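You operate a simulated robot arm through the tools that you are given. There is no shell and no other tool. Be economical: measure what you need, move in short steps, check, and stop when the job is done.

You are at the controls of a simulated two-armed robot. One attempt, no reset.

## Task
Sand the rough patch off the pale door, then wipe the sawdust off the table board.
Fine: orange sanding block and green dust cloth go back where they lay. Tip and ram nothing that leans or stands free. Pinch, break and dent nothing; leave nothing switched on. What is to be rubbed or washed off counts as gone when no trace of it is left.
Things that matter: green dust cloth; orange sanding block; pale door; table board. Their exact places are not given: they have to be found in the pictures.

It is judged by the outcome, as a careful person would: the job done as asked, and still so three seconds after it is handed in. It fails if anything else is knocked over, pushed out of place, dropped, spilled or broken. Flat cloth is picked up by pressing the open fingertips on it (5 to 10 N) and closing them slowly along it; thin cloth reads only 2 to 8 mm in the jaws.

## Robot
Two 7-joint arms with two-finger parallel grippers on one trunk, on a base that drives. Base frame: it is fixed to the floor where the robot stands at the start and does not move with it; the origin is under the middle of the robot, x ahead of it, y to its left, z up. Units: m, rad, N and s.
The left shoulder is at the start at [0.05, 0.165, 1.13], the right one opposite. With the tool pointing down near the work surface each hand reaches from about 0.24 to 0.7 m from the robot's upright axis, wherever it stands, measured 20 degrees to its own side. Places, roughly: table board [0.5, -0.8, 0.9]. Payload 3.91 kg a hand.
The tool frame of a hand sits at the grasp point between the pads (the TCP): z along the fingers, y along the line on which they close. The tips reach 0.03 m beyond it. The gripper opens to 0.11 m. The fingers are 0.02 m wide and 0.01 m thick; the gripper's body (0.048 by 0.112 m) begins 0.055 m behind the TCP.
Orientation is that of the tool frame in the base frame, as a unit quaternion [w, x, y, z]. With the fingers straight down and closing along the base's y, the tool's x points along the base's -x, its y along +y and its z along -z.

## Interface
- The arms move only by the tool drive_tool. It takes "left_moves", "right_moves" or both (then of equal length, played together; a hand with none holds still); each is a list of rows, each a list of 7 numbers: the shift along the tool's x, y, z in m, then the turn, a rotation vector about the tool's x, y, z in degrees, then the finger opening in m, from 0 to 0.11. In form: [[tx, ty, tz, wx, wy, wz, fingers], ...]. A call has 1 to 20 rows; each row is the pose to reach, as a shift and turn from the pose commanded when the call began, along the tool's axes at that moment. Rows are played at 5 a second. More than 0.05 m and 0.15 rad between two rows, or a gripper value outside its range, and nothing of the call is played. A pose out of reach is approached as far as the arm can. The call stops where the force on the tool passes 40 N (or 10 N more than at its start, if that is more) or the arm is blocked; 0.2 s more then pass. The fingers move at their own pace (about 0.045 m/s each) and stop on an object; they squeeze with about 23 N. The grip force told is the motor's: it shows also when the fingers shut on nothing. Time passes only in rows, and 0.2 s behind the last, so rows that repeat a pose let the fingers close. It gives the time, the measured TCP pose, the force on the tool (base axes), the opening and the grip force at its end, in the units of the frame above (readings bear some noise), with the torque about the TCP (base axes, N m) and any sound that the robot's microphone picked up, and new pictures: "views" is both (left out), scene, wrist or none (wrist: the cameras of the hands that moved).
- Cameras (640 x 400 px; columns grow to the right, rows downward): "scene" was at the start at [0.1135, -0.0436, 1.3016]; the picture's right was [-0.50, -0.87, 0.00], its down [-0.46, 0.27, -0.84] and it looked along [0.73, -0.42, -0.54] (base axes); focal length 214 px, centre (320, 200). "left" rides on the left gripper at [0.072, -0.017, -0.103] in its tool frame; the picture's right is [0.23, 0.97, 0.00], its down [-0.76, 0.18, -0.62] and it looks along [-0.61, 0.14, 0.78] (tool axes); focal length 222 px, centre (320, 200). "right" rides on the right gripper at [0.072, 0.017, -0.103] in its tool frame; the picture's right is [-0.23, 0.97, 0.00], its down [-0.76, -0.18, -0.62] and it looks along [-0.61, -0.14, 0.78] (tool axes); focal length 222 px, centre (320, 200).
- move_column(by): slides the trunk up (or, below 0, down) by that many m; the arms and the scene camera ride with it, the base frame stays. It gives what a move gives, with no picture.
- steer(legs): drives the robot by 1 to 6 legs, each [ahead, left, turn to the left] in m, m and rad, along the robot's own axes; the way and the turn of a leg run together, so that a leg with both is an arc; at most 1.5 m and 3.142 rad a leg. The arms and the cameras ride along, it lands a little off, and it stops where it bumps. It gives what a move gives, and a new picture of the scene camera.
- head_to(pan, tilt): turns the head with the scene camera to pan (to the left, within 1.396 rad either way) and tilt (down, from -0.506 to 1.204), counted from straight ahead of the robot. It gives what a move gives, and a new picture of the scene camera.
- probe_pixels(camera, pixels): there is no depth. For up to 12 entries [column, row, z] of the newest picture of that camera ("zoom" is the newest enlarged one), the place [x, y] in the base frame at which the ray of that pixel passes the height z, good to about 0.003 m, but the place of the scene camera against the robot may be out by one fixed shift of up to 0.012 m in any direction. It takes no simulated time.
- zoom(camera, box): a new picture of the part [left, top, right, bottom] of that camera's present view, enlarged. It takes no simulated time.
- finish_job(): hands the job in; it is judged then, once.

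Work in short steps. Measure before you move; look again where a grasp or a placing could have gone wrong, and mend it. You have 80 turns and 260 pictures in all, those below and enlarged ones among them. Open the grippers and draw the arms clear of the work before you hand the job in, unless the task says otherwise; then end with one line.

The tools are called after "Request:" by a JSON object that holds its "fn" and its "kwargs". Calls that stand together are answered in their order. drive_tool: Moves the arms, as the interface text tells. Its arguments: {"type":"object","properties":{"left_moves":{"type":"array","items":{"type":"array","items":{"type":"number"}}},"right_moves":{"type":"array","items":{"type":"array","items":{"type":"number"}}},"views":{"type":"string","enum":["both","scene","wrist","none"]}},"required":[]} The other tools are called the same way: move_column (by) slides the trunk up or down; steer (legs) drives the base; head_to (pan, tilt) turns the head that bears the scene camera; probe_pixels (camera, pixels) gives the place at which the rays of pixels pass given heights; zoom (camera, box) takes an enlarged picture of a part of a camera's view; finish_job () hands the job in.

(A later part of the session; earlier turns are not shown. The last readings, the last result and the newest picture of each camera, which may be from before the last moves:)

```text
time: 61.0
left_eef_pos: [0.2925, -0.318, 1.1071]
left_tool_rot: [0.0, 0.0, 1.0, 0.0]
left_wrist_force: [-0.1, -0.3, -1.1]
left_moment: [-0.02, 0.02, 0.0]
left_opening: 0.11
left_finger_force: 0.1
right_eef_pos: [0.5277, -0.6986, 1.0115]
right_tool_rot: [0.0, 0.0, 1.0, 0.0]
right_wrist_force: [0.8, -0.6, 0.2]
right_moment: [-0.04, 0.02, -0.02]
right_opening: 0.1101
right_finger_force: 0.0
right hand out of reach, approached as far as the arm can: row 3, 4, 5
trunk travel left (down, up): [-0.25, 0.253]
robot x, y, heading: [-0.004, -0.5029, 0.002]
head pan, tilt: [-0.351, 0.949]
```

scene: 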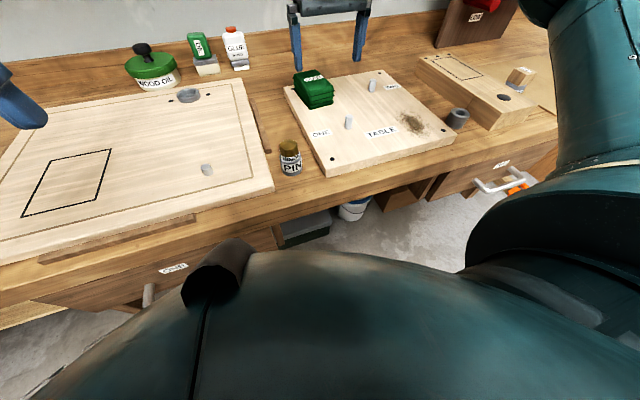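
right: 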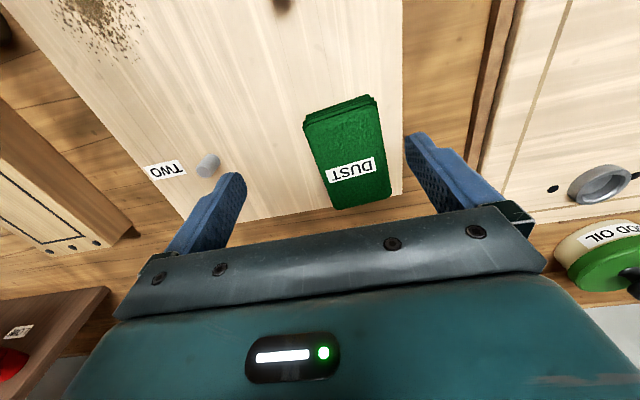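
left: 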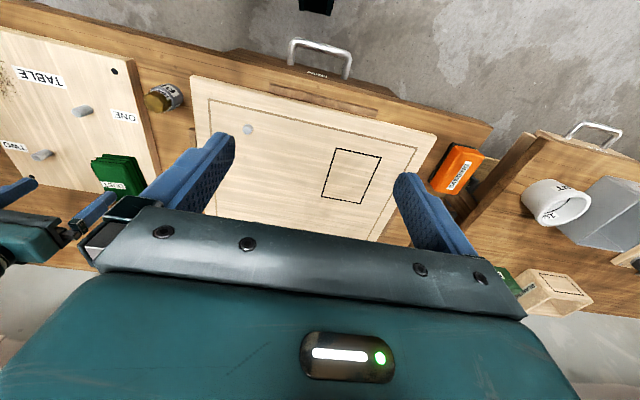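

Same limit, so it is sideways geometry. I put the trunk back to its start height and shift the robot left so the cloth lies further out to the right hand's side.

Request:
{"fn": "move_column", "kwargs": {"by": 0.1}}

Request:
{"fn": "steer", "kwargs": {"legs": [[0, 0.13, 0]]}}

Request:
{"fn": "drive_tool", "kwargs": {"right_moves": [[0, -0.04, 0.03, 0, 0, 0, 0.11], [0, -0.08, 0.06, 0, 0, 0, 0.11], [-0.015, -0.11, 0.08, 0, 0, 0, 0.11], [-0.03, -0.11, 0.1, 0, 0, 0, 0.11], [-0.03, -0.11, 0.1, 0, 0, 0, 0.11]]}}

```text
time: 62.4
left_eef_pos: [0.2928, -0.3175, 1.2078]
left_tool_rot: [0.001, 0.0, 1.0, 0.001]
left_wrist_force: [-0.5, -0.2, -0.1]
left_moment: [0.01, 0.0, -0.03]
left_opening: 0.1097
left_finger_force: 0.0
right_eef_pos: [0.5279, -0.6972, 1.1115]
right_tool_rot: [0.0, 0.0, 1.0, -0.001]
right_wrist_force: [0.0, 0.4, -0.6]
right_moment: [0.0, -0.01, -0.02]
right_opening: 0.1102
right_finger_force: 0.1
trunk travel left (down, up): [-0.35, 0.153]
robot x, y, heading: [-0.0002, -0.4977, 0.002]
head pan, tilt: [-0.351, 0.949]
```

```text
time: 64.2
left_eef_pos: [0.2923, -0.1893, 1.207]
left_tool_rot: [0.0, 0.0, 1.0, 0.001]
left_wrist_force: [-0.2, 0.8, -0.3]
left_moment: [-0.02, -0.02, 0.02]
left_opening: 0.1099
left_finger_force: 0.1
right_eef_pos: [0.5271, -0.5678, 1.1111]
right_tool_rot: [0.0, 0.0, 1.0, 0.0]
right_wrist_force: [-0.4, 0.3, -0.7]
right_moment: [0.02, 0.01, 0.01]
right_opening: 0.1103
right_finger_force: 0.0
trunk travel left (down, up): [-0.35, 0.153]
robot x, y, heading: [-0.0041, -0.3653, -0.004]
head pan, tilt: [-0.351, 0.949]
```

scene: 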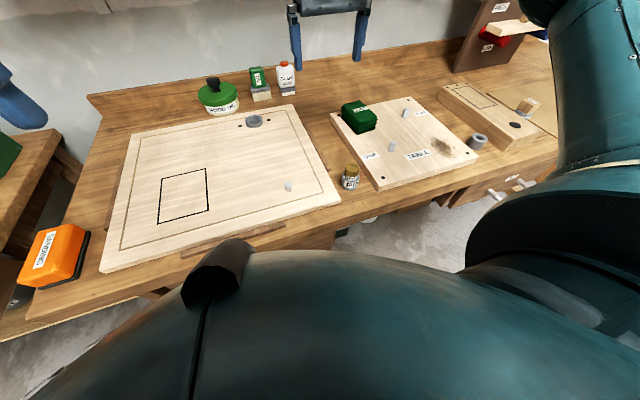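

```text
time: 65.3
left_eef_pos: [0.2924, -0.189, 1.2083]
left_tool_rot: [0.0, 0.0, 1.0, 0.001]
left_wrist_force: [-0.7, 0.4, -1.1]
left_moment: [0.03, 0.01, 0.04]
left_opening: 0.1101
left_finger_force: 0.1
right_eef_pos: [0.5563, -0.6783, 1.012]
right_tool_rot: [0.0, -0.001, 1.0, 0.0]
right_wrist_force: [-0.4, -0.8, 0.4]
right_moment: [-0.02, 0.01, -0.03]
right_opening: 0.11
right_finger_force: 0.0
trunk travel left (down, up): [-0.35, 0.153]
robot x, y, heading: [-0.0008, -0.3688, 0.003]
head pan, tilt: [-0.351, 0.949]
```

scene: 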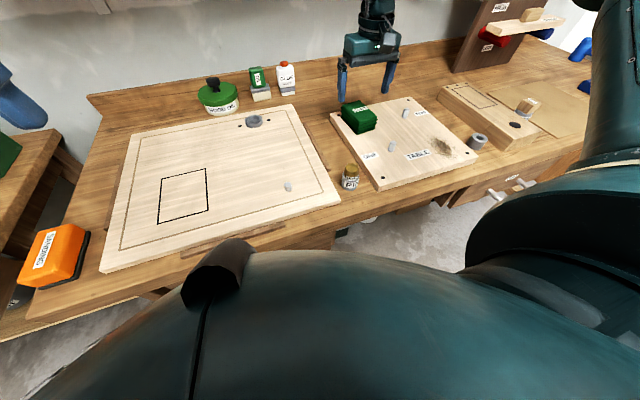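
right: 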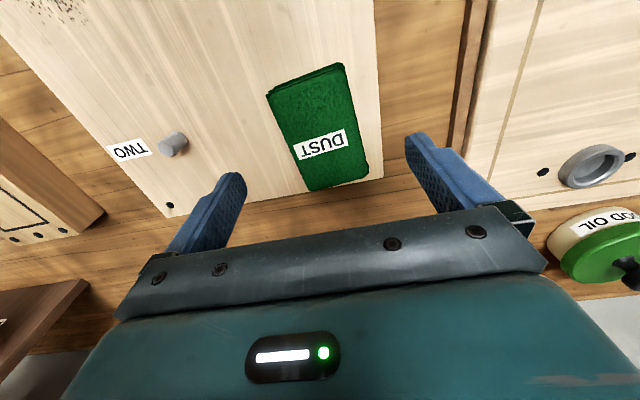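

That worked: the hand is at (0.556,-0.678,1.012). I re-probe the cloth corners.

Request:
{"fn": "zoom", "kwargs": {"camera": "right", "box": [220, 40, 420, 200]}}

Request:
{"fn": "probe_pixels", "kwargs": {"camera": "right", "pixels": [[267, 95, 0.935], [341, 67, 0.935], [368, 172, 0.935], [312, 190, 0.935], [267, 95, 0.925], [341, 67, 0.925], [368, 172, 0.925], [312, 190, 0.925], [384, 176, 0.897]]}}

```text
2.50 times, centred on (320, 120) of right
```

zoom: 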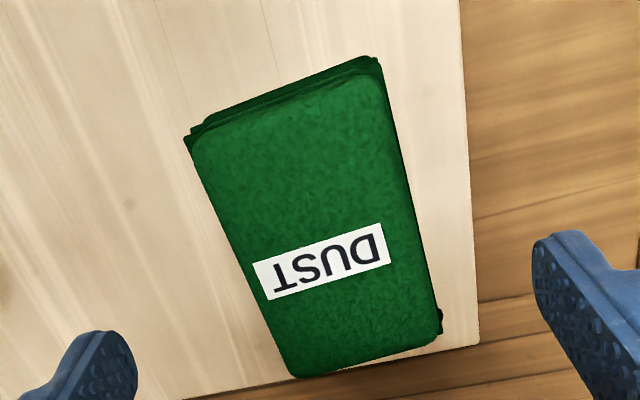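

```text
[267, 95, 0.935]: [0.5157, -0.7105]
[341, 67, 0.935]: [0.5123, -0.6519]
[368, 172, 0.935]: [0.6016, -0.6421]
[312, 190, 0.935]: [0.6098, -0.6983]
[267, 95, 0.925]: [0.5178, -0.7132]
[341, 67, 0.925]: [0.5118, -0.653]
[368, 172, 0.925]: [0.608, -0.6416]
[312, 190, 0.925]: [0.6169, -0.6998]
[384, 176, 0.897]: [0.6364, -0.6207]
```

The cloth's centre is (0.560,-0.676), 0.058 wide, turned about +7° about vertical. I align, descend to z≈0.938 and check the force.

Request:
{"fn": "drive_tool", "kwargs": {"right_moves": [[-0.002, 0.001, 0.01, 0, 0, -3.4, 0.1], [-0.004, 0.002, 0.03, 0, 0, -6.8, 0.09], [-0.004, 0.002, 0.055, 0, 0, -6.8, 0.09], [-0.004, 0.002, 0.068, 0, 0, -6.8, 0.09], [-0.004, 0.002, 0.074, 0, 0, -6.8, 0.09], [-0.004, 0.002, 0.074, 0, 0, -6.8, 0.09]]}}

Request:
{"fn": "zoom", "kwargs": {"camera": "scene", "box": [310, 50, 450, 150]}}

```text
time: 66.8
left_eef_pos: [0.2927, -0.1884, 1.208]
left_tool_rot: [0.0, 0.0, 1.0, 0.0]
left_wrist_force: [0.6, 0.4, 0.0]
left_moment: [-0.03, 0.03, 0.0]
left_opening: 0.1099
left_finger_force: 0.0
right_eef_pos: [0.5608, -0.6764, 0.9373]
right_tool_rot: [0.001, -0.059, 0.998, 0.0]
right_wrist_force: [0.2, 0.5, -0.1]
right_moment: [0.0, 0.01, 0.02]
right_opening: 0.0901
right_finger_force: 0.1
trunk travel left (down, up): [-0.35, 0.153]
robot x, y, heading: [-0.0016, -0.3733, 0.0]
head pan, tilt: [-0.351, 0.949]
```

scene: 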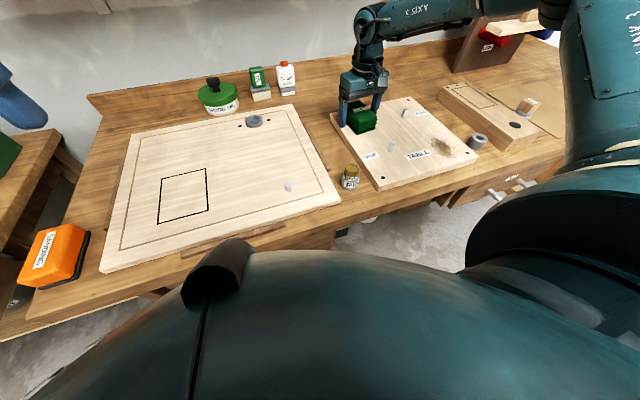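
right: 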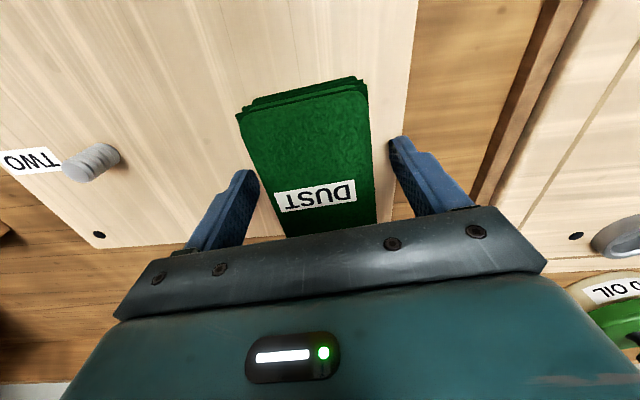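

```text
4.00 times, centred on (380, 100) of scene
```

zoom: 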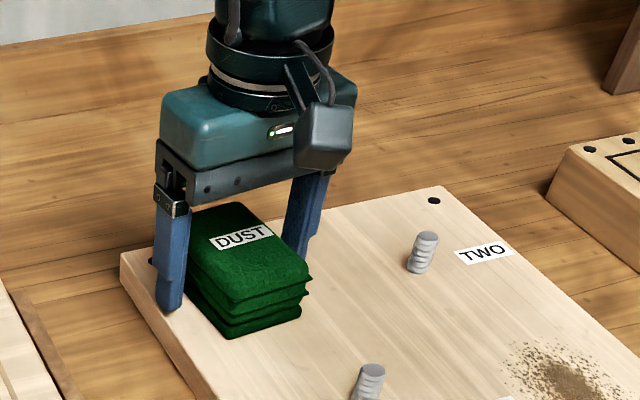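

Fingers straddle the stack cleanly. I go 4 mm lower and close.

Request:
{"fn": "drive_tool", "kwargs": {"right_moves": [[0, 0, 0.004, 0, 0, 0, 0.085], [0, 0, 0.004, 0, 0, 0, 0.07], [0, 0, 0.004, 0, 0, 0, 0.06], [0, 0, 0.004, 0, 0, 0, 0.05], [0, 0, 0.004, 0, 0, 0, 0.03], [0, 0, 0.004, 0, 0, 0, 0.03], [0, 0, 0.004, 0, 0, 0, 0.03]]}}

Request:
{"fn": "zoom", "kwargs": {"camera": "scene", "box": [310, 50, 450, 150]}}

```text
time: 68.3
left_eef_pos: [0.2924, -0.1883, 1.2069]
left_tool_rot: [0.001, 0.0, 1.0, 0.002]
left_wrist_force: [-0.1, -0.1, -0.5]
left_moment: [-0.03, 0.0, -0.01]
left_opening: 0.1103
left_finger_force: 0.1
right_eef_pos: [0.561, -0.6756, 0.9344]
right_tool_rot: [0.001, -0.059, 0.998, 0.001]
right_wrist_force: [1.1, -1.1, 2.1]
right_moment: [-0.08, 0.02, 0.03]
right_opening: 0.0593
right_finger_force: 23.4
trunk travel left (down, up): [-0.35, 0.153]
robot x, y, heading: [-0.0029, -0.3696, -0.001]
head pan, tilt: [-0.351, 0.949]
```

scene: 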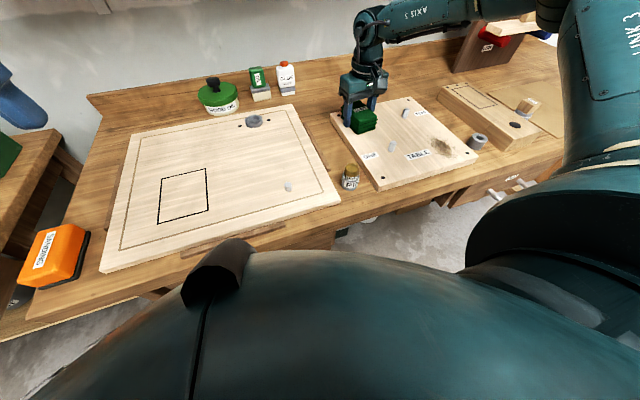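
right: 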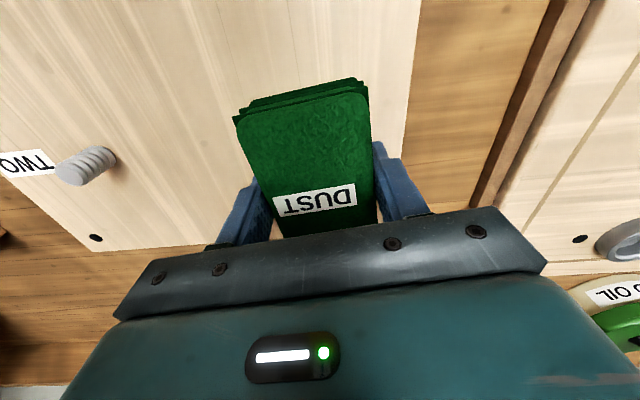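

```text
4.00 times, centred on (380, 100) of scene
```

zoom: 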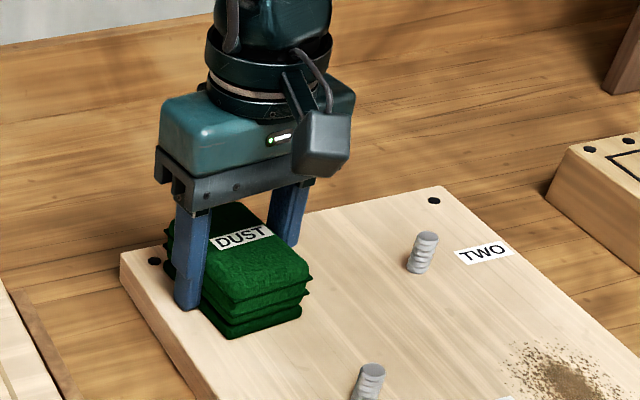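

Gripped (0.0593, 23.4 N); rest pose TCP (0.561,-0.676,0.934), yaw +6.8°. I lift and travel towards the dust for a look.

Request:
{"fn": "drive_tool", "kwargs": {"right_moves": [[0, 0, -0.02, 0, 0, 0, 0.03], [0, 0, -0.06, 0, 0, 0, 0.03], [0, 0, -0.1, 0, 0, 0, 0.03], [0.035, -0.018, -0.1, 0, 0, 2, 0.03], [0.07, -0.036, -0.1, 0, 0, 4, 0.03], [0.105, -0.054, -0.1, 0, 0, 6.8, 0.03], [0.118, -0.0615, -0.1, 0, 0, 6.8, 0.03], [0.118, -0.0615, -0.1, 0, 0, 6.8, 0.03]]}}

Request:
{"fn": "zoom", "kwargs": {"camera": "scene", "box": [330, 70, 530, 210]}}

```text
time: 70.2
left_eef_pos: [0.2919, -0.1881, 1.2068]
left_tool_rot: [0.0, 0.0, 1.0, 0.0]
left_wrist_force: [-0.1, -0.3, -0.3]
left_moment: [0.0, 0.02, -0.01]
left_opening: 0.1101
left_finger_force: 0.1
right_eef_pos: [0.4516, -0.7516, 1.0336]
right_tool_rot: [0.0, 0.0, 1.0, -0.001]
right_wrist_force: [-0.5, -1.3, -1.2]
right_moment: [-0.01, 0.0, 0.01]
right_opening: 0.0596
right_finger_force: 23.2
trunk travel left (down, up): [-0.35, 0.153]
robot x, y, heading: [-0.0007, -0.3651, -0.002]
head pan, tilt: [-0.351, 0.949]
```

scene: 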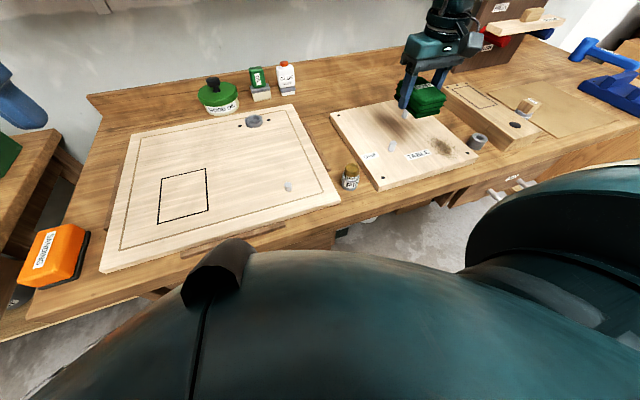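
right: 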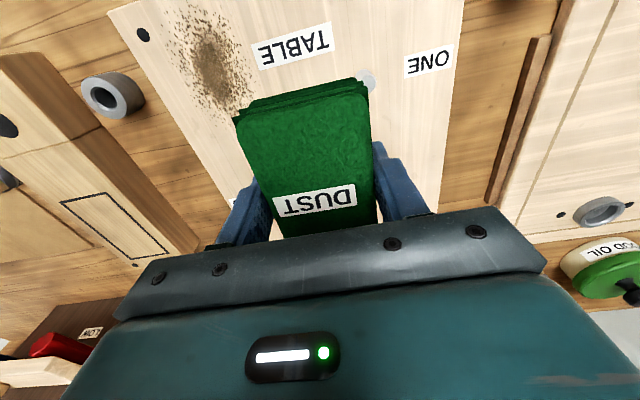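

```text
2.86 times, centred on (430, 140) of scene
```

zoom: 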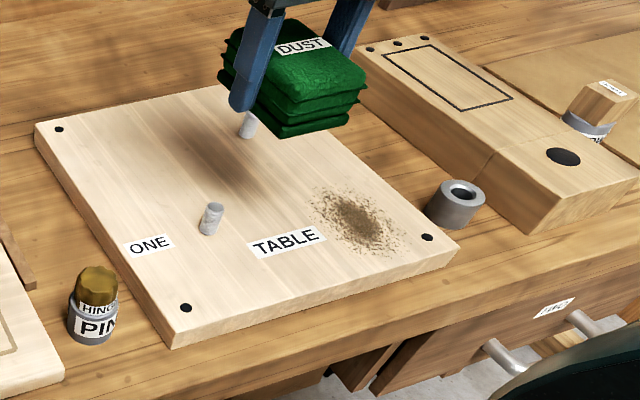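

I probe the dust extents, the pegs and the grey ring.

Request:
{"fn": "probe_pixels", "kwargs": {"camera": "right", "pixels": [[165, 30, 0.893], [212, 5, 0.893], [255, 75, 0.893], [230, 118, 0.893], [185, 80, 0.893], [215, 60, 0.893], [144, 36, 0.893], [108, 0, 0.893], [142, 95, 0.875], [372, 85, 0.893], [230, 195, 0.893]]}}

Request:
{"fn": "probe_pixels", "kwargs": {"camera": "zoom", "pixels": [[355, 220, 0.893], [310, 195, 0.893], [405, 250, 0.893], [330, 185, 0.893], [375, 258, 0.893], [210, 232, 0.893], [245, 135, 0.893], [427, 237, 0.893], [460, 245, 0.893]]}}

```text
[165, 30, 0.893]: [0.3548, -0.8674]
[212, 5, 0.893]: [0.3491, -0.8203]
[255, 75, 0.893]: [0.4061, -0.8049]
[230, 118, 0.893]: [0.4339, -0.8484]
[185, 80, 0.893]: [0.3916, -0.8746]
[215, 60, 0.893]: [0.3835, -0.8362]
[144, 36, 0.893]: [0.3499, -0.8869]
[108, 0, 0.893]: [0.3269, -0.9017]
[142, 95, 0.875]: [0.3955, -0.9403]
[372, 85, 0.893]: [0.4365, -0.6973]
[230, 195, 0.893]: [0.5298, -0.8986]
```

```text
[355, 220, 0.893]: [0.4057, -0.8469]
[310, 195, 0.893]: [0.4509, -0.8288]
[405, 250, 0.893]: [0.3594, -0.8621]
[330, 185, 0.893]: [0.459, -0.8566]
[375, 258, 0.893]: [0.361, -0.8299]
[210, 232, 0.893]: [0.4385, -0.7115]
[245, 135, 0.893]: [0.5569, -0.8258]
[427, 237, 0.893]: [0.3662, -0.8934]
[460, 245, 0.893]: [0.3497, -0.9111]
```

The dust spans x 0.345–0.45, y -0.80…-0.88; the ring starts at about y -0.915. I hover just above the dust centre.

Request:
{"fn": "drive_tool", "kwargs": {"right_moves": [[0.022, -0.036, 0, 0, 0, 0, 0.03], [0.044, -0.072, 0, 0, 0, 0, 0.03], [0.056, -0.09, 0.02, 0, 0, 0, 0.03], [0.056, -0.09, 0.05, 0, 0, 0, 0.03], [0.056, -0.09, 0.075, 0, 0, 0, 0.03], [0.056, -0.09, 0.086, 0, 0, 0, 0.03], [0.056, -0.09, 0.086, 0, 0, 0, 0.03]]}}

Request:
{"fn": "zoom", "kwargs": {"camera": "scene", "box": [360, 80, 520, 190]}}

```text
time: 71.8
left_eef_pos: [0.293, -0.1882, 1.2075]
left_tool_rot: [0.0, 0.001, 1.0, 0.001]
left_wrist_force: [0.5, 0.4, -0.3]
left_moment: [-0.01, 0.0, -0.04]
left_opening: 0.1098
left_finger_force: 0.1
right_eef_pos: [0.3963, -0.8408, 0.948]
right_tool_rot: [0.0, 0.0, 1.0, 0.0]
right_wrist_force: [-0.1, -0.2, 0.6]
right_moment: [-0.01, -0.01, 0.0]
right_opening: 0.0595
right_finger_force: 22.3
trunk travel left (down, up): [-0.35, 0.153]
robot x, y, heading: [-0.0019, -0.3673, 0.003]
head pan, tilt: [-0.351, 0.949]
```

scene: 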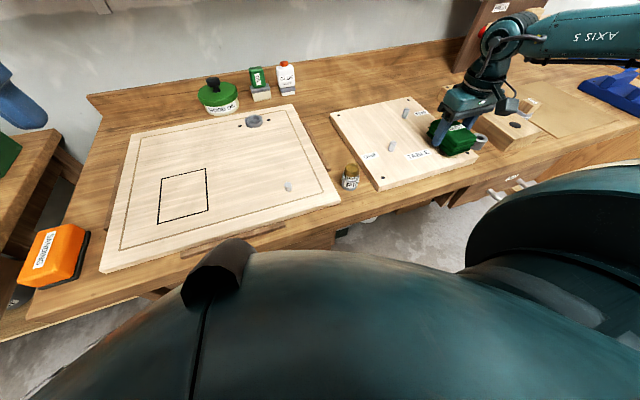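
right: 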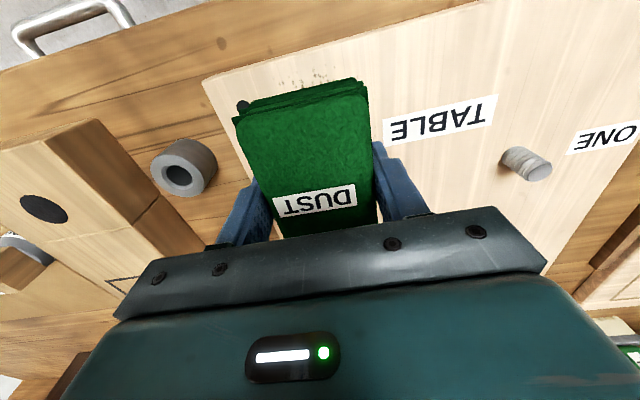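

```text
3.64 times, centred on (440, 135) of scene
```

zoom: 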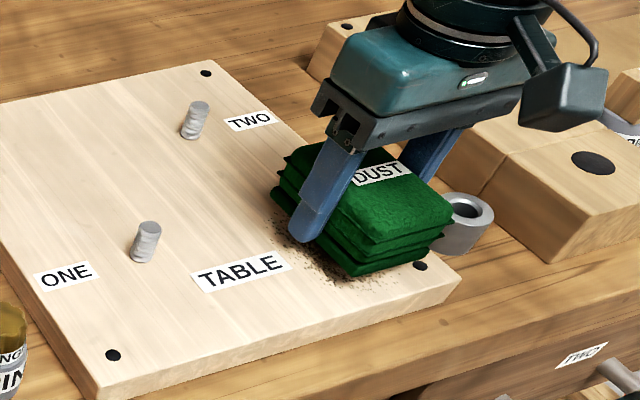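

Free with clearance from the ring. I press down in small steps.

Request:
{"fn": "drive_tool", "kwargs": {"right_moves": [[0, 0, 0.006, 0, 0, 0, 0.03], [0, 0, 0.009, 0, 0, 0, 0.03], [0, 0, 0.012, 0, 0, 0, 0.03], [0, 0, 0.014, 0, 0, 0, 0.03], [0, 0, 0.015, 0, 0, 0, 0.03], [0, 0, 0.015, 0, 0, 0, 0.03]], "views": "none"}}

```text
time: 73.2
left_eef_pos: [0.2924, -0.1876, 1.2079]
left_tool_rot: [0.001, 0.0, 1.0, 0.001]
left_wrist_force: [0.2, -0.6, 0.0]
left_moment: [0.0, 0.01, 0.0]
left_opening: 0.1103
left_finger_force: 0.1
right_eef_pos: [0.3965, -0.8414, 0.9333]
right_tool_rot: [0.002, 0.0, 1.0, 0.0]
right_wrist_force: [-1.6, -2.4, 11.1]
right_moment: [0.25, 0.19, 0.11]
right_opening: 0.0592
right_finger_force: 22.6
trunk travel left (down, up): [-0.35, 0.153]
robot x, y, heading: [-0.0021, -0.3666, 0.003]
head pan, tilt: [-0.351, 0.949]
```

Contact at 11 N. I wipe in slow strokes, staying within y -0.825…-0.853.

Request:
{"fn": "drive_tool", "kwargs": {"right_moves": [[0.01, 0.008, 0, 0, 0, 0, 0.03], [0.02, 0.016, 0, 0, 0, 0, 0.03], [0.03, 0.016, 0, 0, 0, 0, 0.03], [0.018, 0.016, 0, 0, 0, 0, 0.03], [0.006, 0.016, 0, 0, 0, 0, 0.03], [-0.006, 0.016, 0, 0, 0, 0, 0.03], [-0.018, 0.016, 0, 0, 0, 0, 0.03], [-0.03, 0.012, 0, 0, 0, 0, 0.03], [-0.03, 0.002, 0, 0, 0, 0, 0.03], [-0.018, 0, 0, 0, 0, 0, 0.03], [-0.006, 0, 0, 0, 0, 0, 0.03], [0.006, 0, 0, 0, 0, 0, 0.03], [0.018, 0, 0, 0, 0, 0, 0.03], [0.03, -0.004, 0, 0, 0, 0, 0.03], [0.03, -0.012, 0, 0, 0, 0, 0.03], [0.018, -0.012, 0, 0, 0, 0, 0.03], [0.006, -0.012, 0, 0, 0, 0, 0.03], [-0.006, -0.012, 0, 0, 0, 0, 0.03], [-0.018, -0.012, 0, 0, 0, 0, 0.03], [-0.03, -0.008, 0, 0, 0, 0, 0.03]], "views": "scene"}}

Request:
{"fn": "zoom", "kwargs": {"camera": "scene", "box": [360, 80, 520, 190]}}

```text
time: 74.2
left_eef_pos: [0.2912, -0.1876, 1.2071]
left_tool_rot: [0.003, 0.0, 1.0, 0.001]
left_wrist_force: [0.0, -0.8, 0.1]
left_moment: [-0.01, -0.02, 0.0]
left_opening: 0.1097
left_finger_force: 0.1
right_eef_pos: [0.3753, -0.8244, 0.9331]
right_tool_rot: [-0.002, 0.001, 1.0, 0.0]
right_wrist_force: [-4.8, 0.5, 12.1]
right_moment: [-0.06, 0.07, 0.11]
right_opening: 0.0595
right_finger_force: 22.8
trunk travel left (down, up): [-0.35, 0.153]
robot x, y, heading: [-0.0013, -0.3707, -0.0]
head pan, tilt: [-0.351, 0.949]
stopped in row 5 (right hand): the force on the tool passed its limit at 48 N (the readings are from after the stop); the commanded pose is now the measured one
```

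scene: 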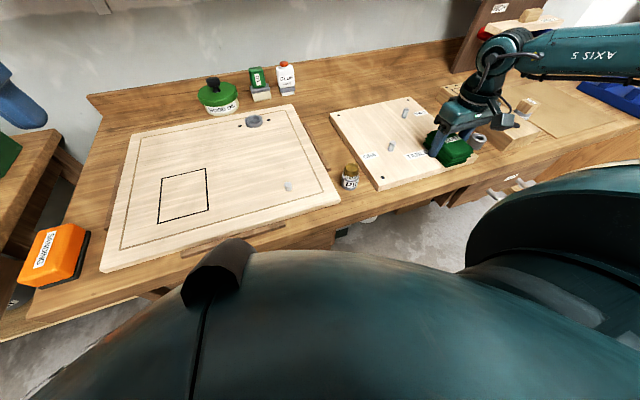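

```text
3.64 times, centred on (440, 135) of scene
```

zoom: 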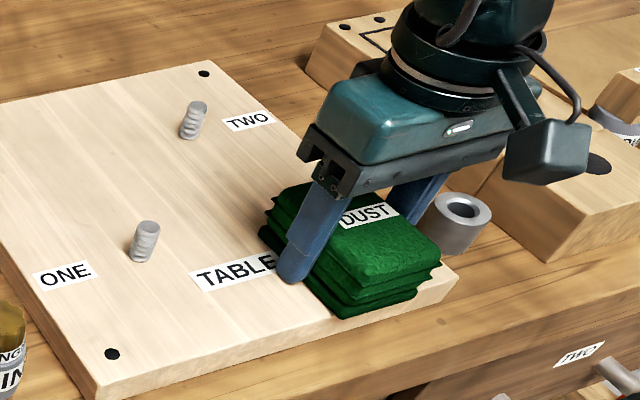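

A spike again when reversing to +x. I continue with about 1 mm less press and smaller steps.

Request:
{"fn": "drive_tool", "kwargs": {"right_moves": [[0, 0, -0.001, 0, 0, 0, 0.03], [-0.008, 0, -0.001, 0, 0, 0, 0.03], [-0.016, 0, -0.001, 0, 0, 0, 0.03], [-0.024, 0, -0.001, 0, 0, 0, 0.03], [-0.032, 0, -0.001, 0, 0, 0, 0.03], [-0.04, 0, -0.001, 0, 0, 0, 0.03], [-0.048, -0.002, -0.001, 0, 0, 0, 0.03], [-0.05, -0.01, -0.001, 0, 0, 0, 0.03], [-0.044, -0.016, -0.001, 0, 0, 0, 0.03], [-0.036, -0.016, -0.001, 0, 0, 0, 0.03], [-0.028, -0.016, -0.001, 0, 0, 0, 0.03], [-0.02, -0.016, -0.001, 0, 0, 0, 0.03], [-0.012, -0.016, -0.001, 0, 0, 0, 0.03], [-0.004, -0.016, -0.001, 0, 0, 0, 0.03], [0.004, -0.02, -0.001, 0, 0, 0, 0.03], [0.004, -0.028, -0.001, 0, 0, 0, 0.03]], "views": "scene"}}

Request:
{"fn": "zoom", "kwargs": {"camera": "scene", "box": [360, 80, 520, 190]}}

```text
time: 77.6
left_eef_pos: [0.2915, -0.1868, 1.2076]
left_tool_rot: [0.001, 0.0, 1.0, 0.0]
left_wrist_force: [0.2, -0.3, 0.2]
left_moment: [0.0, 0.0, 0.01]
left_opening: 0.1098
left_finger_force: 0.1
right_eef_pos: [0.3698, -0.851, 0.9348]
right_tool_rot: [-0.005, 0.0, 1.0, 0.001]
right_wrist_force: [-0.5, 10.1, 13.9]
right_moment: [-0.18, -0.16, 0.09]
right_opening: 0.0593
right_finger_force: 23.3
trunk travel left (down, up): [-0.35, 0.153]
robot x, y, heading: [-0.0043, -0.3682, 0.002]
head pan, tilt: [-0.351, 0.949]
```

scene: 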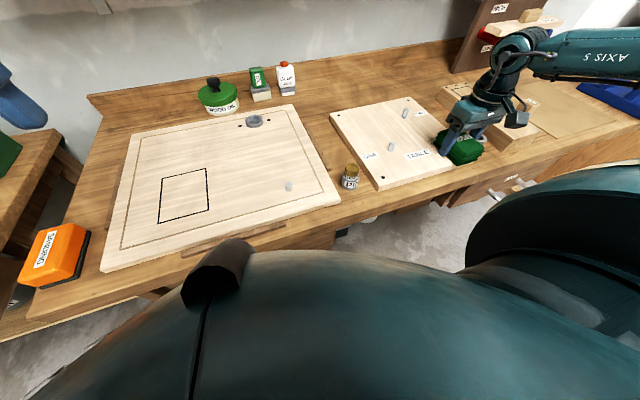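

```text
3.64 times, centred on (440, 135) of scene
```

zoom: 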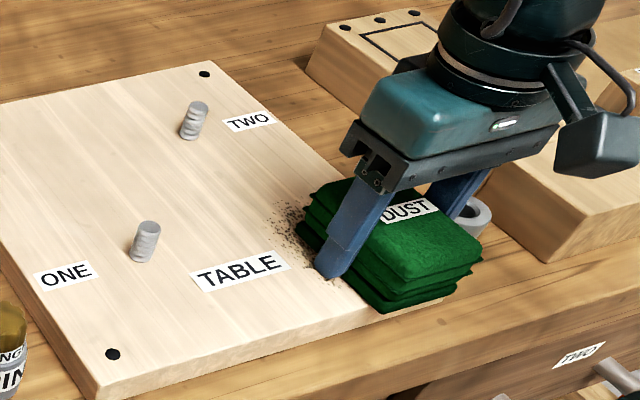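

The near part is clean, with some dust left on the far-left side around (285,230). I continue with strokes extending to x≈0.44.

Request:
{"fn": "drive_tool", "kwargs": {"right_moves": [[-0.008, 0, 0, 0, 0, 0, 0.03], [-0.016, 0, 0, 0, 0, 0, 0.03], [-0.024, 0, 0, 0, 0, 0, 0.03], [-0.032, 0, 0, 0, 0, 0, 0.03], [-0.04, 0, 0, 0, 0, 0, 0.03], [-0.048, 0, 0, 0, 0, 0, 0.03], [-0.056, 0.002, 0, 0, 0, 0, 0.03], [-0.064, 0.004, 0, 0, 0, 0, 0.03], [-0.068, 0.012, 0, 0, 0, 0, 0.03], [-0.068, 0.02, 0, 0, 0, 0, 0.03], [-0.068, 0.028, 0, 0, 0, 0, 0.03], [-0.06, 0.03, 0, 0, 0, 0, 0.03], [-0.052, 0.03, 0, 0, 0, 0, 0.03], [-0.044, 0.03, 0, 0, 0, 0, 0.03], [-0.036, 0.03, 0, 0, 0, 0, 0.03], [-0.028, 0.03, 0, 0, 0, 0, 0.03], [-0.02, 0.028, 0, 0, 0, 0, 0.03], [-0.012, 0.024, 0, 0, 0, 0, 0.03], [-0.004, 0.02, 0, 0, 0, 0, 0.03], [0.002, 0.018, 0, 0, 0, 0, 0.03]], "views": "scene"}}

Request:
{"fn": "zoom", "kwargs": {"camera": "scene", "box": [360, 80, 520, 190]}}

```text
time: 81.8
left_eef_pos: [0.2912, -0.1878, 1.2083]
left_tool_rot: [0.001, 0.001, 1.0, 0.0]
left_wrist_force: [0.1, 0.1, 0.4]
left_moment: [0.0, -0.01, 0.0]
left_opening: 0.1099
left_finger_force: 0.1
right_eef_pos: [0.3695, -0.8348, 0.934]
right_tool_rot: [-0.002, 0.001, 1.0, 0.0]
right_wrist_force: [6.6, 3.2, 15.1]
right_moment: [0.02, -0.34, 0.19]
right_opening: 0.0594
right_finger_force: 22.9
trunk travel left (down, up): [-0.35, 0.153]
robot x, y, heading: [-0.0002, -0.3704, 0.0]
head pan, tilt: [-0.351, 0.949]
```

scene: 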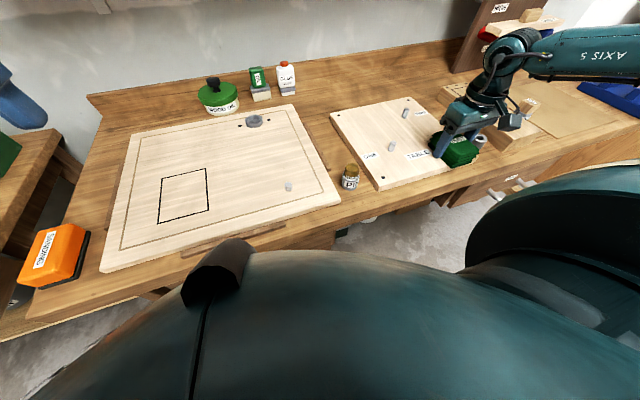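

```text
3.64 times, centred on (440, 135) of scene
```

zoom: 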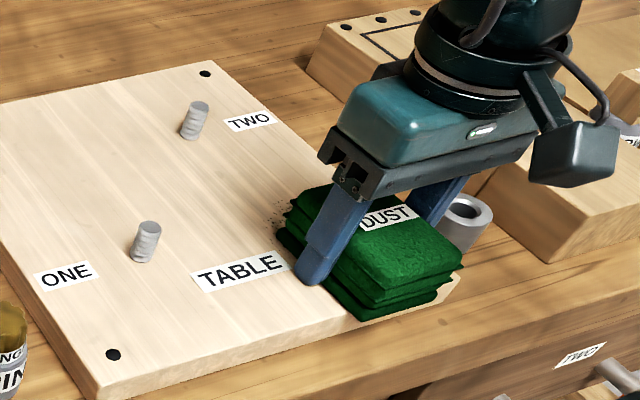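

A few specks remain at (280,210). I lift off and move to the peg-free far side to see the whole board.

Request:
{"fn": "drive_tool", "kwargs": {"right_moves": [[0, 0, -0.03, 0, 0, 0, 0.03], [0, 0, -0.07, 0, 0, 0, 0.03], [-0.02, 0.02, -0.1, 0, 0, 0, 0.03], [-0.05, 0.05, -0.11, 0, 0, 0, 0.03], [-0.08, 0.085, -0.11, 0, 0, 0, 0.03]]}}

Request:
{"fn": "zoom", "kwargs": {"camera": "scene", "box": [390, 100, 490, 190]}}

Request:
{"fn": "zoom", "kwargs": {"camera": "right", "box": [80, 0, 380, 190]}}

```text
time: 83.0
left_eef_pos: [0.2932, -0.1886, 1.2068]
left_tool_rot: [0.0, 0.0, 1.0, 0.001]
left_wrist_force: [-0.8, -0.5, -0.3]
left_moment: [0.0, 0.05, 0.0]
left_opening: 0.1102
left_finger_force: 0.1
right_eef_pos: [0.4492, -0.7493, 1.0413]
right_tool_rot: [-0.004, 0.0, 1.0, 0.001]
right_wrist_force: [-0.8, -0.6, -1.3]
right_moment: [0.02, 0.03, -0.03]
right_opening: 0.0594
right_finger_force: 23.1
trunk travel left (down, up): [-0.35, 0.153]
robot x, y, heading: [-0.0018, -0.3681, 0.001]
head pan, tilt: [-0.351, 0.949]
```

scene: 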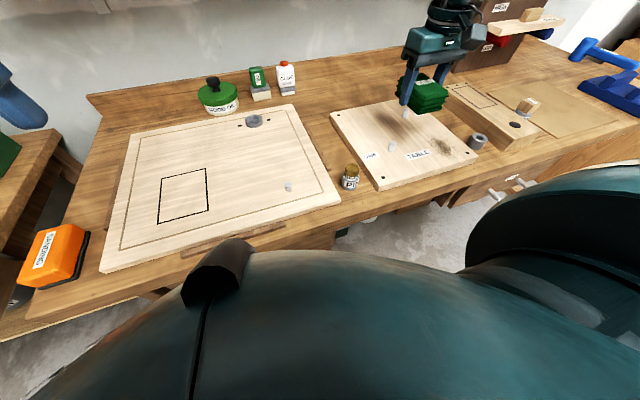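
right: 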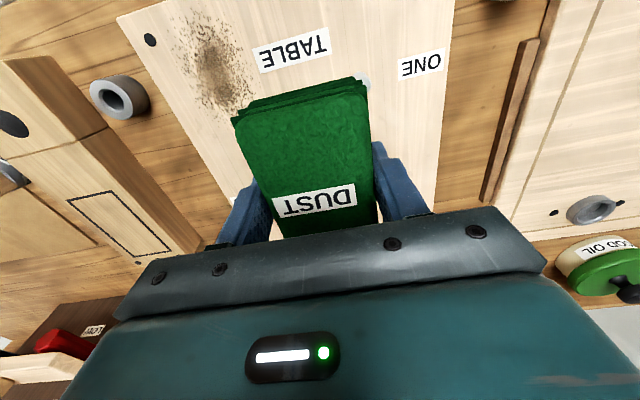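

```text
4.44 times, centred on (440, 145) of scene
```

zoom: 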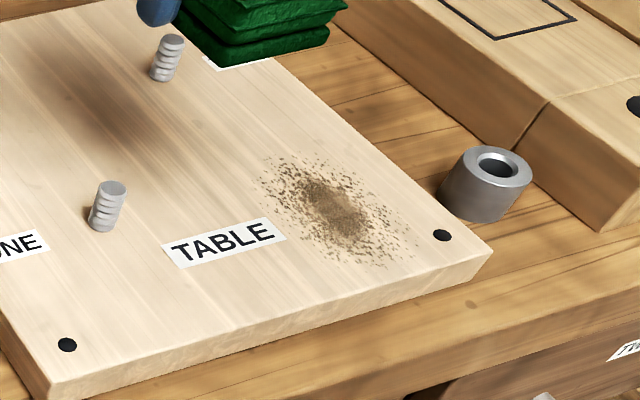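

```text
2.11 times, centred on (230, 95) of right
```

zoom: 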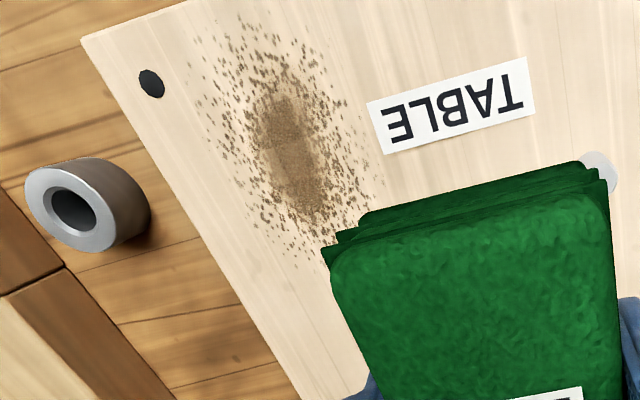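

The dust has only faded in the centre, so many more strokes over a wider range are needed. I return, squared up, and press again.

Request:
{"fn": "drive_tool", "kwargs": {"right_moves": [[0.02, -0.036, 0, 0.1, -0.46, 0, 0.03], [0.04, -0.072, 0.01, 0.1, -0.46, 0, 0.03], [0.054, -0.089, 0.04, 0.1, -0.46, 0, 0.03], [0.054, -0.089, 0.08, 0.1, -0.46, 0, 0.03], [0.054, -0.089, 0.097, 0.1, -0.46, 0, 0.03], [0.054, -0.089, 0.103, 0.1, -0.46, 0, 0.03], [0.054, -0.089, 0.107, 0.1, -0.46, 0, 0.03], [0.054, -0.089, 0.1085, 0.1, -0.46, 0, 0.03], [0.054, -0.089, 0.1085, 0.1, -0.46, 0, 0.03]], "views": "none"}}

```text
time: 85.0
left_eef_pos: [0.292, -0.1891, 1.2084]
left_tool_rot: [0.001, 0.001, 1.0, 0.001]
left_wrist_force: [0.5, -0.1, -0.4]
left_moment: [-0.02, 0.01, -0.03]
left_opening: 0.1101
left_finger_force: 0.0
right_eef_pos: [0.3956, -0.8408, 0.9335]
right_tool_rot: [0.001, -0.001, 1.0, 0.0]
right_wrist_force: [0.0, -0.2, 1.4]
right_moment: [0.03, -0.04, -0.05]
right_opening: 0.0595
right_finger_force: 23.0
trunk travel left (down, up): [-0.35, 0.153]
robot x, y, heading: [-0.0002, -0.3703, -0.004]
head pan, tilt: [-0.351, 0.949]
```

Barely touching. I press about 1 mm more and do brisk zigzags.

Request:
{"fn": "drive_tool", "kwargs": {"right_moves": [[0, 0, 0.0005, 0, 0, 0, 0.03], [0, 0, 0.001, 0, 0, 0, 0.03], [0.015, 0.006, 0.001, 0, 0, 0, 0.03], [0.03, 0.012, 0.001, 0, 0, 0, 0.03], [0.018, 0.016, 0.001, 0, 0, 0, 0.03], [0.004, 0.018, 0.001, 0, 0, 0, 0.03], [-0.01, 0.02, 0.001, 0, 0, 0, 0.03], [-0.024, 0.02, 0.001, 0, 0, 0, 0.03], [-0.038, 0.014, 0.001, 0, 0, 0, 0.03], [-0.026, 0.006, 0.001, 0, 0, 0, 0.03], [-0.012, 0.002, 0.001, 0, 0, 0, 0.03], [0.002, 0, 0.001, 0, 0, 0, 0.03], [0.016, -0.003, 0.001, 0, 0, 0, 0.03], [0.03, -0.006, 0.001, 0, 0, 0, 0.03], [0.02, -0.012, 0.001, 0, 0, 0, 0.03], [0.006, -0.014, 0.001, 0, 0, 0, 0.03], [-0.008, -0.014, 0.001, 0, 0, 0, 0.03], [-0.022, -0.012, 0.001, 0, 0, 0, 0.03], [-0.036, -0.008, 0.001, 0, 0, 0, 0.03], [-0.04, 0.004, 0.001, 0, 0, 0, 0.03]], "views": "scene"}}

Request:
{"fn": "zoom", "kwargs": {"camera": "scene", "box": [360, 80, 520, 190]}}

```text
time: 89.2
left_eef_pos: [0.2917, -0.1885, 1.2088]
left_tool_rot: [0.001, 0.001, 1.0, 0.0]
left_wrist_force: [1.0, -0.2, 0.7]
left_moment: [0.0, -0.01, -0.01]
left_opening: 0.1097
left_finger_force: 0.0
right_eef_pos: [0.4362, -0.8355, 0.9343]
right_tool_rot: [0.002, 0.0, 1.0, -0.001]
right_wrist_force: [-2.5, -9.7, 9.3]
right_moment: [0.1, 0.14, 0.13]
right_opening: 0.0593
right_finger_force: 22.5
trunk travel left (down, up): [-0.35, 0.153]
robot x, y, heading: [-0.0021, -0.3682, 0.003]
head pan, tilt: [-0.351, 0.949]
```

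scene: 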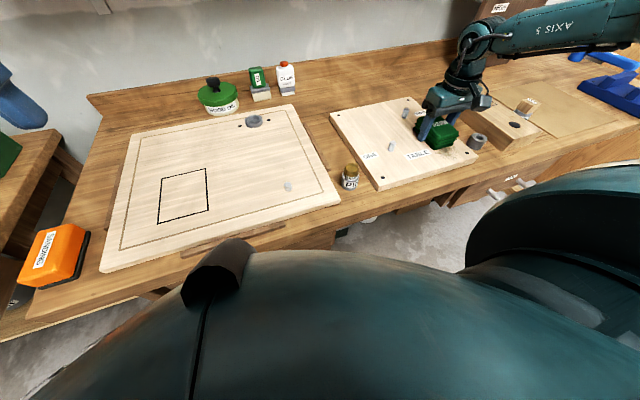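

```text
3.64 times, centred on (440, 135) of scene
```

zoom: 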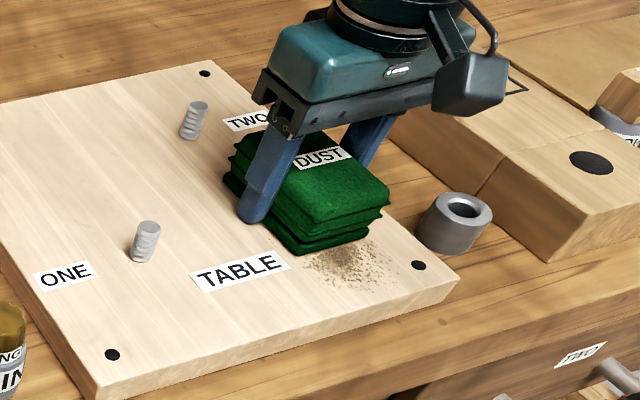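

No spikes this time, and the dust is thinning slowly. I keep rubbing with more and slightly faster strokes.

Request:
{"fn": "drive_tool", "kwargs": {"right_moves": [[0.02, 0.004, 0.0005, 0, 0, 0, 0.03], [0.04, 0.01, 0.0005, 0, 0, 0, 0.03], [0.06, 0.014, 0.0005, 0, 0, 0, 0.03], [0.075, 0.01, 0.0005, 0, 0, 0, 0.03], [0.058, 0.002, 0.0005, 0, 0, 0, 0.03], [0.038, 0, 0.0005, 0, 0, 0, 0.03], [0.018, -0.002, 0.0005, 0, 0, 0, 0.03], [0.005, -0.01, 0.0005, 0, 0, 0, 0.03], [0.02, -0.014, 0.0005, 0, 0, 0, 0.03], [0.04, -0.016, 0.0005, 0, 0, 0, 0.03], [0.06, -0.016, 0.0005, 0, 0, 0, 0.03], [0.075, -0.01, 0.0005, 0, 0, 0, 0.03], [0.058, -0.004, 0.0005, 0, 0, 0, 0.03], [0.038, 0, 0.0005, 0, 0, 0, 0.03], [0.018, 0.004, 0.0005, 0, 0, 0, 0.03], [0.003, 0.012, 0.0005, 0, 0, 0, 0.03], [0.02, 0.018, 0.0005, 0, 0, 0, 0.03], [0.04, 0.02, 0.0005, 0, 0, 0, 0.03], [0.06, 0.018, 0.0005, 0, 0, 0, 0.03], [0.075, 0.01, 0.0005, 0, 0, 0, 0.03]], "views": "scene"}}

Request:
{"fn": "zoom", "kwargs": {"camera": "scene", "box": [360, 80, 520, 190]}}

```text
time: 93.4
left_eef_pos: [0.293, -0.1879, 1.2076]
left_tool_rot: [0.001, 0.001, 1.0, 0.0]
left_wrist_force: [0.4, 0.2, -0.7]
left_moment: [-0.03, 0.01, 0.04]
left_opening: 0.1099
left_finger_force: 0.1
right_eef_pos: [0.3608, -0.8227, 0.9333]
right_tool_rot: [0.001, -0.001, 1.0, 0.0]
right_wrist_force: [5.1, 4.4, 9.9]
right_moment: [-0.18, -0.1, 0.13]
right_opening: 0.0593
right_finger_force: 22.6
trunk travel left (down, up): [-0.35, 0.153]
robot x, y, heading: [0.0002, -0.3681, 0.001]
head pan, tilt: [-0.351, 0.949]
```

scene: 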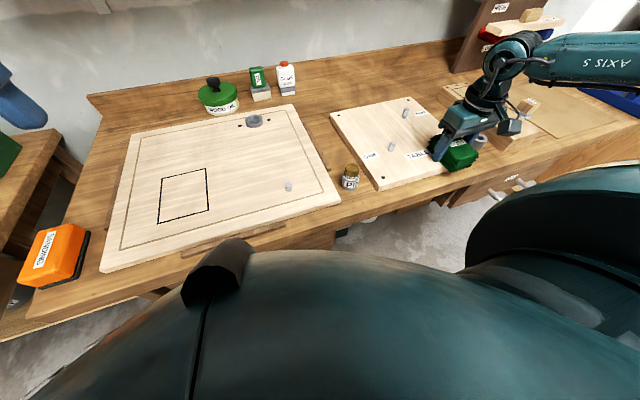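

```text
3.64 times, centred on (440, 135) of scene
```

zoom: 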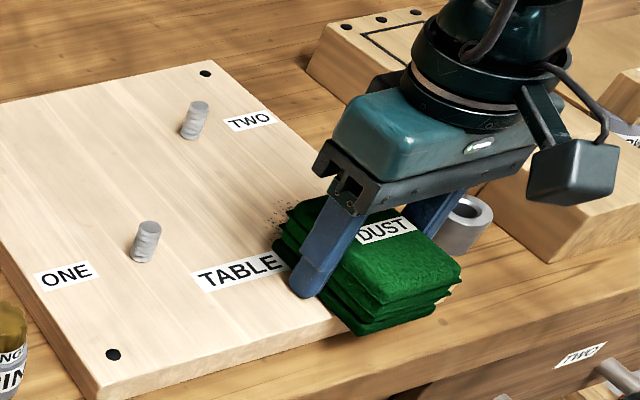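

I repeat the strokes from here, reaching further to x≈0.45.

Request:
{"fn": "drive_tool", "kwargs": {"right_moves": [[-0.022, 0.004, 0, 0, 0, 0, 0.03], [-0.044, 0.004, 0, 0, 0, 0, 0.03], [-0.066, 0.002, 0, 0, 0, 0, 0.03], [-0.086, -0.002, 0, 0, 0, 0, 0.03], [-0.086, -0.014, 0, 0, 0, 0, 0.03], [-0.066, -0.014, 0, 0, 0, 0, 0.03], [-0.044, -0.014, 0, 0, 0, 0, 0.03], [-0.022, -0.014, 0, 0, 0, 0, 0.03], [-0.002, -0.018, 0, 0, 0, 0, 0.03], [-0.002, -0.028, 0, 0, 0, 0, 0.03], [-0.022, -0.03, 0, 0, 0, 0, 0.03], [-0.044, -0.03, 0, 0, 0, 0, 0.03], [-0.066, -0.03, 0, 0, 0, 0, 0.03], [-0.086, -0.024, 0, 0, 0, 0, 0.03], [-0.086, -0.012, 0, 0, 0, 0, 0.03], [-0.066, -0.008, 0, 0, 0, 0, 0.03], [-0.044, -0.006, 0, 0, 0, 0, 0.03], [-0.022, -0.006, 0, 0, 0, 0, 0.03], [-0.004, -0.01, 0, 0, 0, 0, 0.03], [-0.02, -0.02, 0, 0, 0, 0, 0.03]], "views": "none"}}

Request:
{"fn": "drive_tool", "kwargs": {"right_moves": [[0, 0, -0.03, 0, 0, 0, 0.03], [0, 0, -0.07, 0, 0, 0, 0.03], [-0.02, 0.02, -0.1, 0, 0, 0, 0.03], [-0.05, 0.05, -0.11, 0, 0, 0, 0.03], [-0.08, 0.085, -0.11, 0, 0, 0, 0.03]], "views": "wrist"}}

Request:
{"fn": "zoom", "kwargs": {"camera": "right", "box": [80, 0, 380, 190]}}

Request:
{"fn": "zoom", "kwargs": {"camera": "scene", "box": [390, 100, 490, 190]}}

```text
time: 97.6
left_eef_pos: [0.2904, -0.1872, 1.2088]
left_tool_rot: [0.002, 0.0, 1.0, 0.0]
left_wrist_force: [-0.6, -1.0, 0.5]
left_moment: [-0.02, -0.06, -0.04]
left_opening: 0.1098
left_finger_force: 0.0
right_eef_pos: [0.3766, -0.8441, 0.9341]
right_tool_rot: [-0.001, 0.0, 1.0, 0.0]
right_wrist_force: [-9.2, 4.8, 16.3]
right_moment: [0.43, 0.1, 0.33]
right_opening: 0.0597
right_finger_force: 23.4
trunk travel left (down, up): [-0.35, 0.153]
robot x, y, heading: [0.0027, -0.3716, -0.002]
head pan, tilt: [-0.351, 0.949]
```

```text
time: 98.8
left_eef_pos: [0.2939, -0.189, 1.208]
left_tool_rot: [-0.001, 0.001, 1.0, 0.001]
left_wrist_force: [-0.4, 0.3, 0.5]
left_moment: [-0.01, 0.01, -0.01]
left_opening: 0.1102
left_finger_force: 0.1
right_eef_pos: [0.4606, -0.7583, 1.0423]
right_tool_rot: [0.0, 0.0, 1.0, -0.001]
right_wrist_force: [0.8, 0.2, 0.1]
right_moment: [-0.03, 0.0, 0.0]
right_opening: 0.0596
right_finger_force: 22.6
trunk travel left (down, up): [-0.35, 0.153]
robot x, y, heading: [-0.0008, -0.3686, 0.001]
head pan, tilt: [-0.351, 0.949]
```

right: 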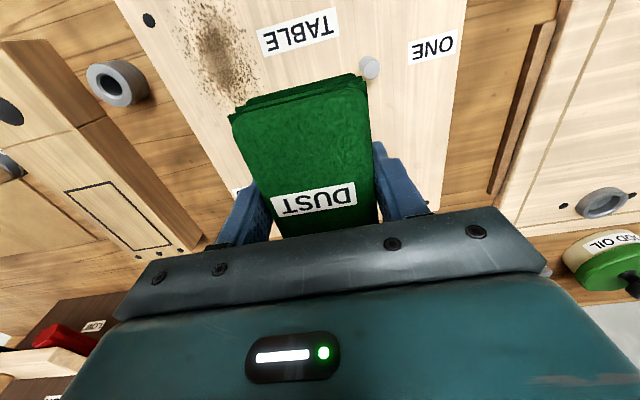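

```text
2.11 times, centred on (230, 95) of right
```

zoom: 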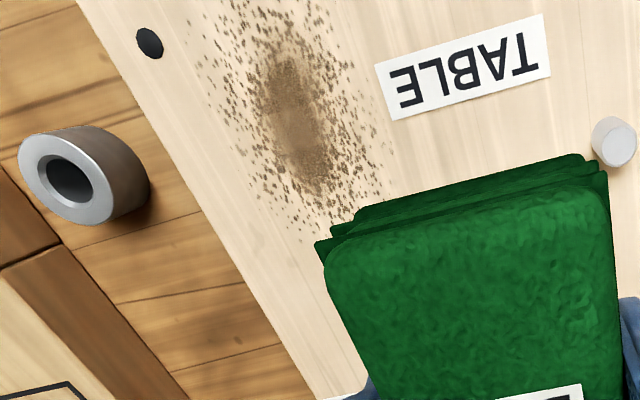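

```text
4.44 times, centred on (440, 145) of scene
```

zoom: 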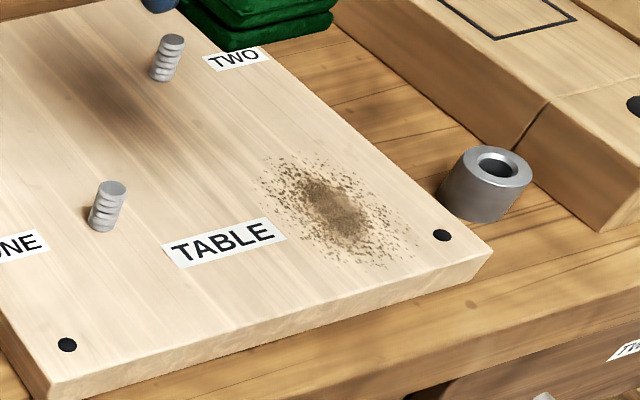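

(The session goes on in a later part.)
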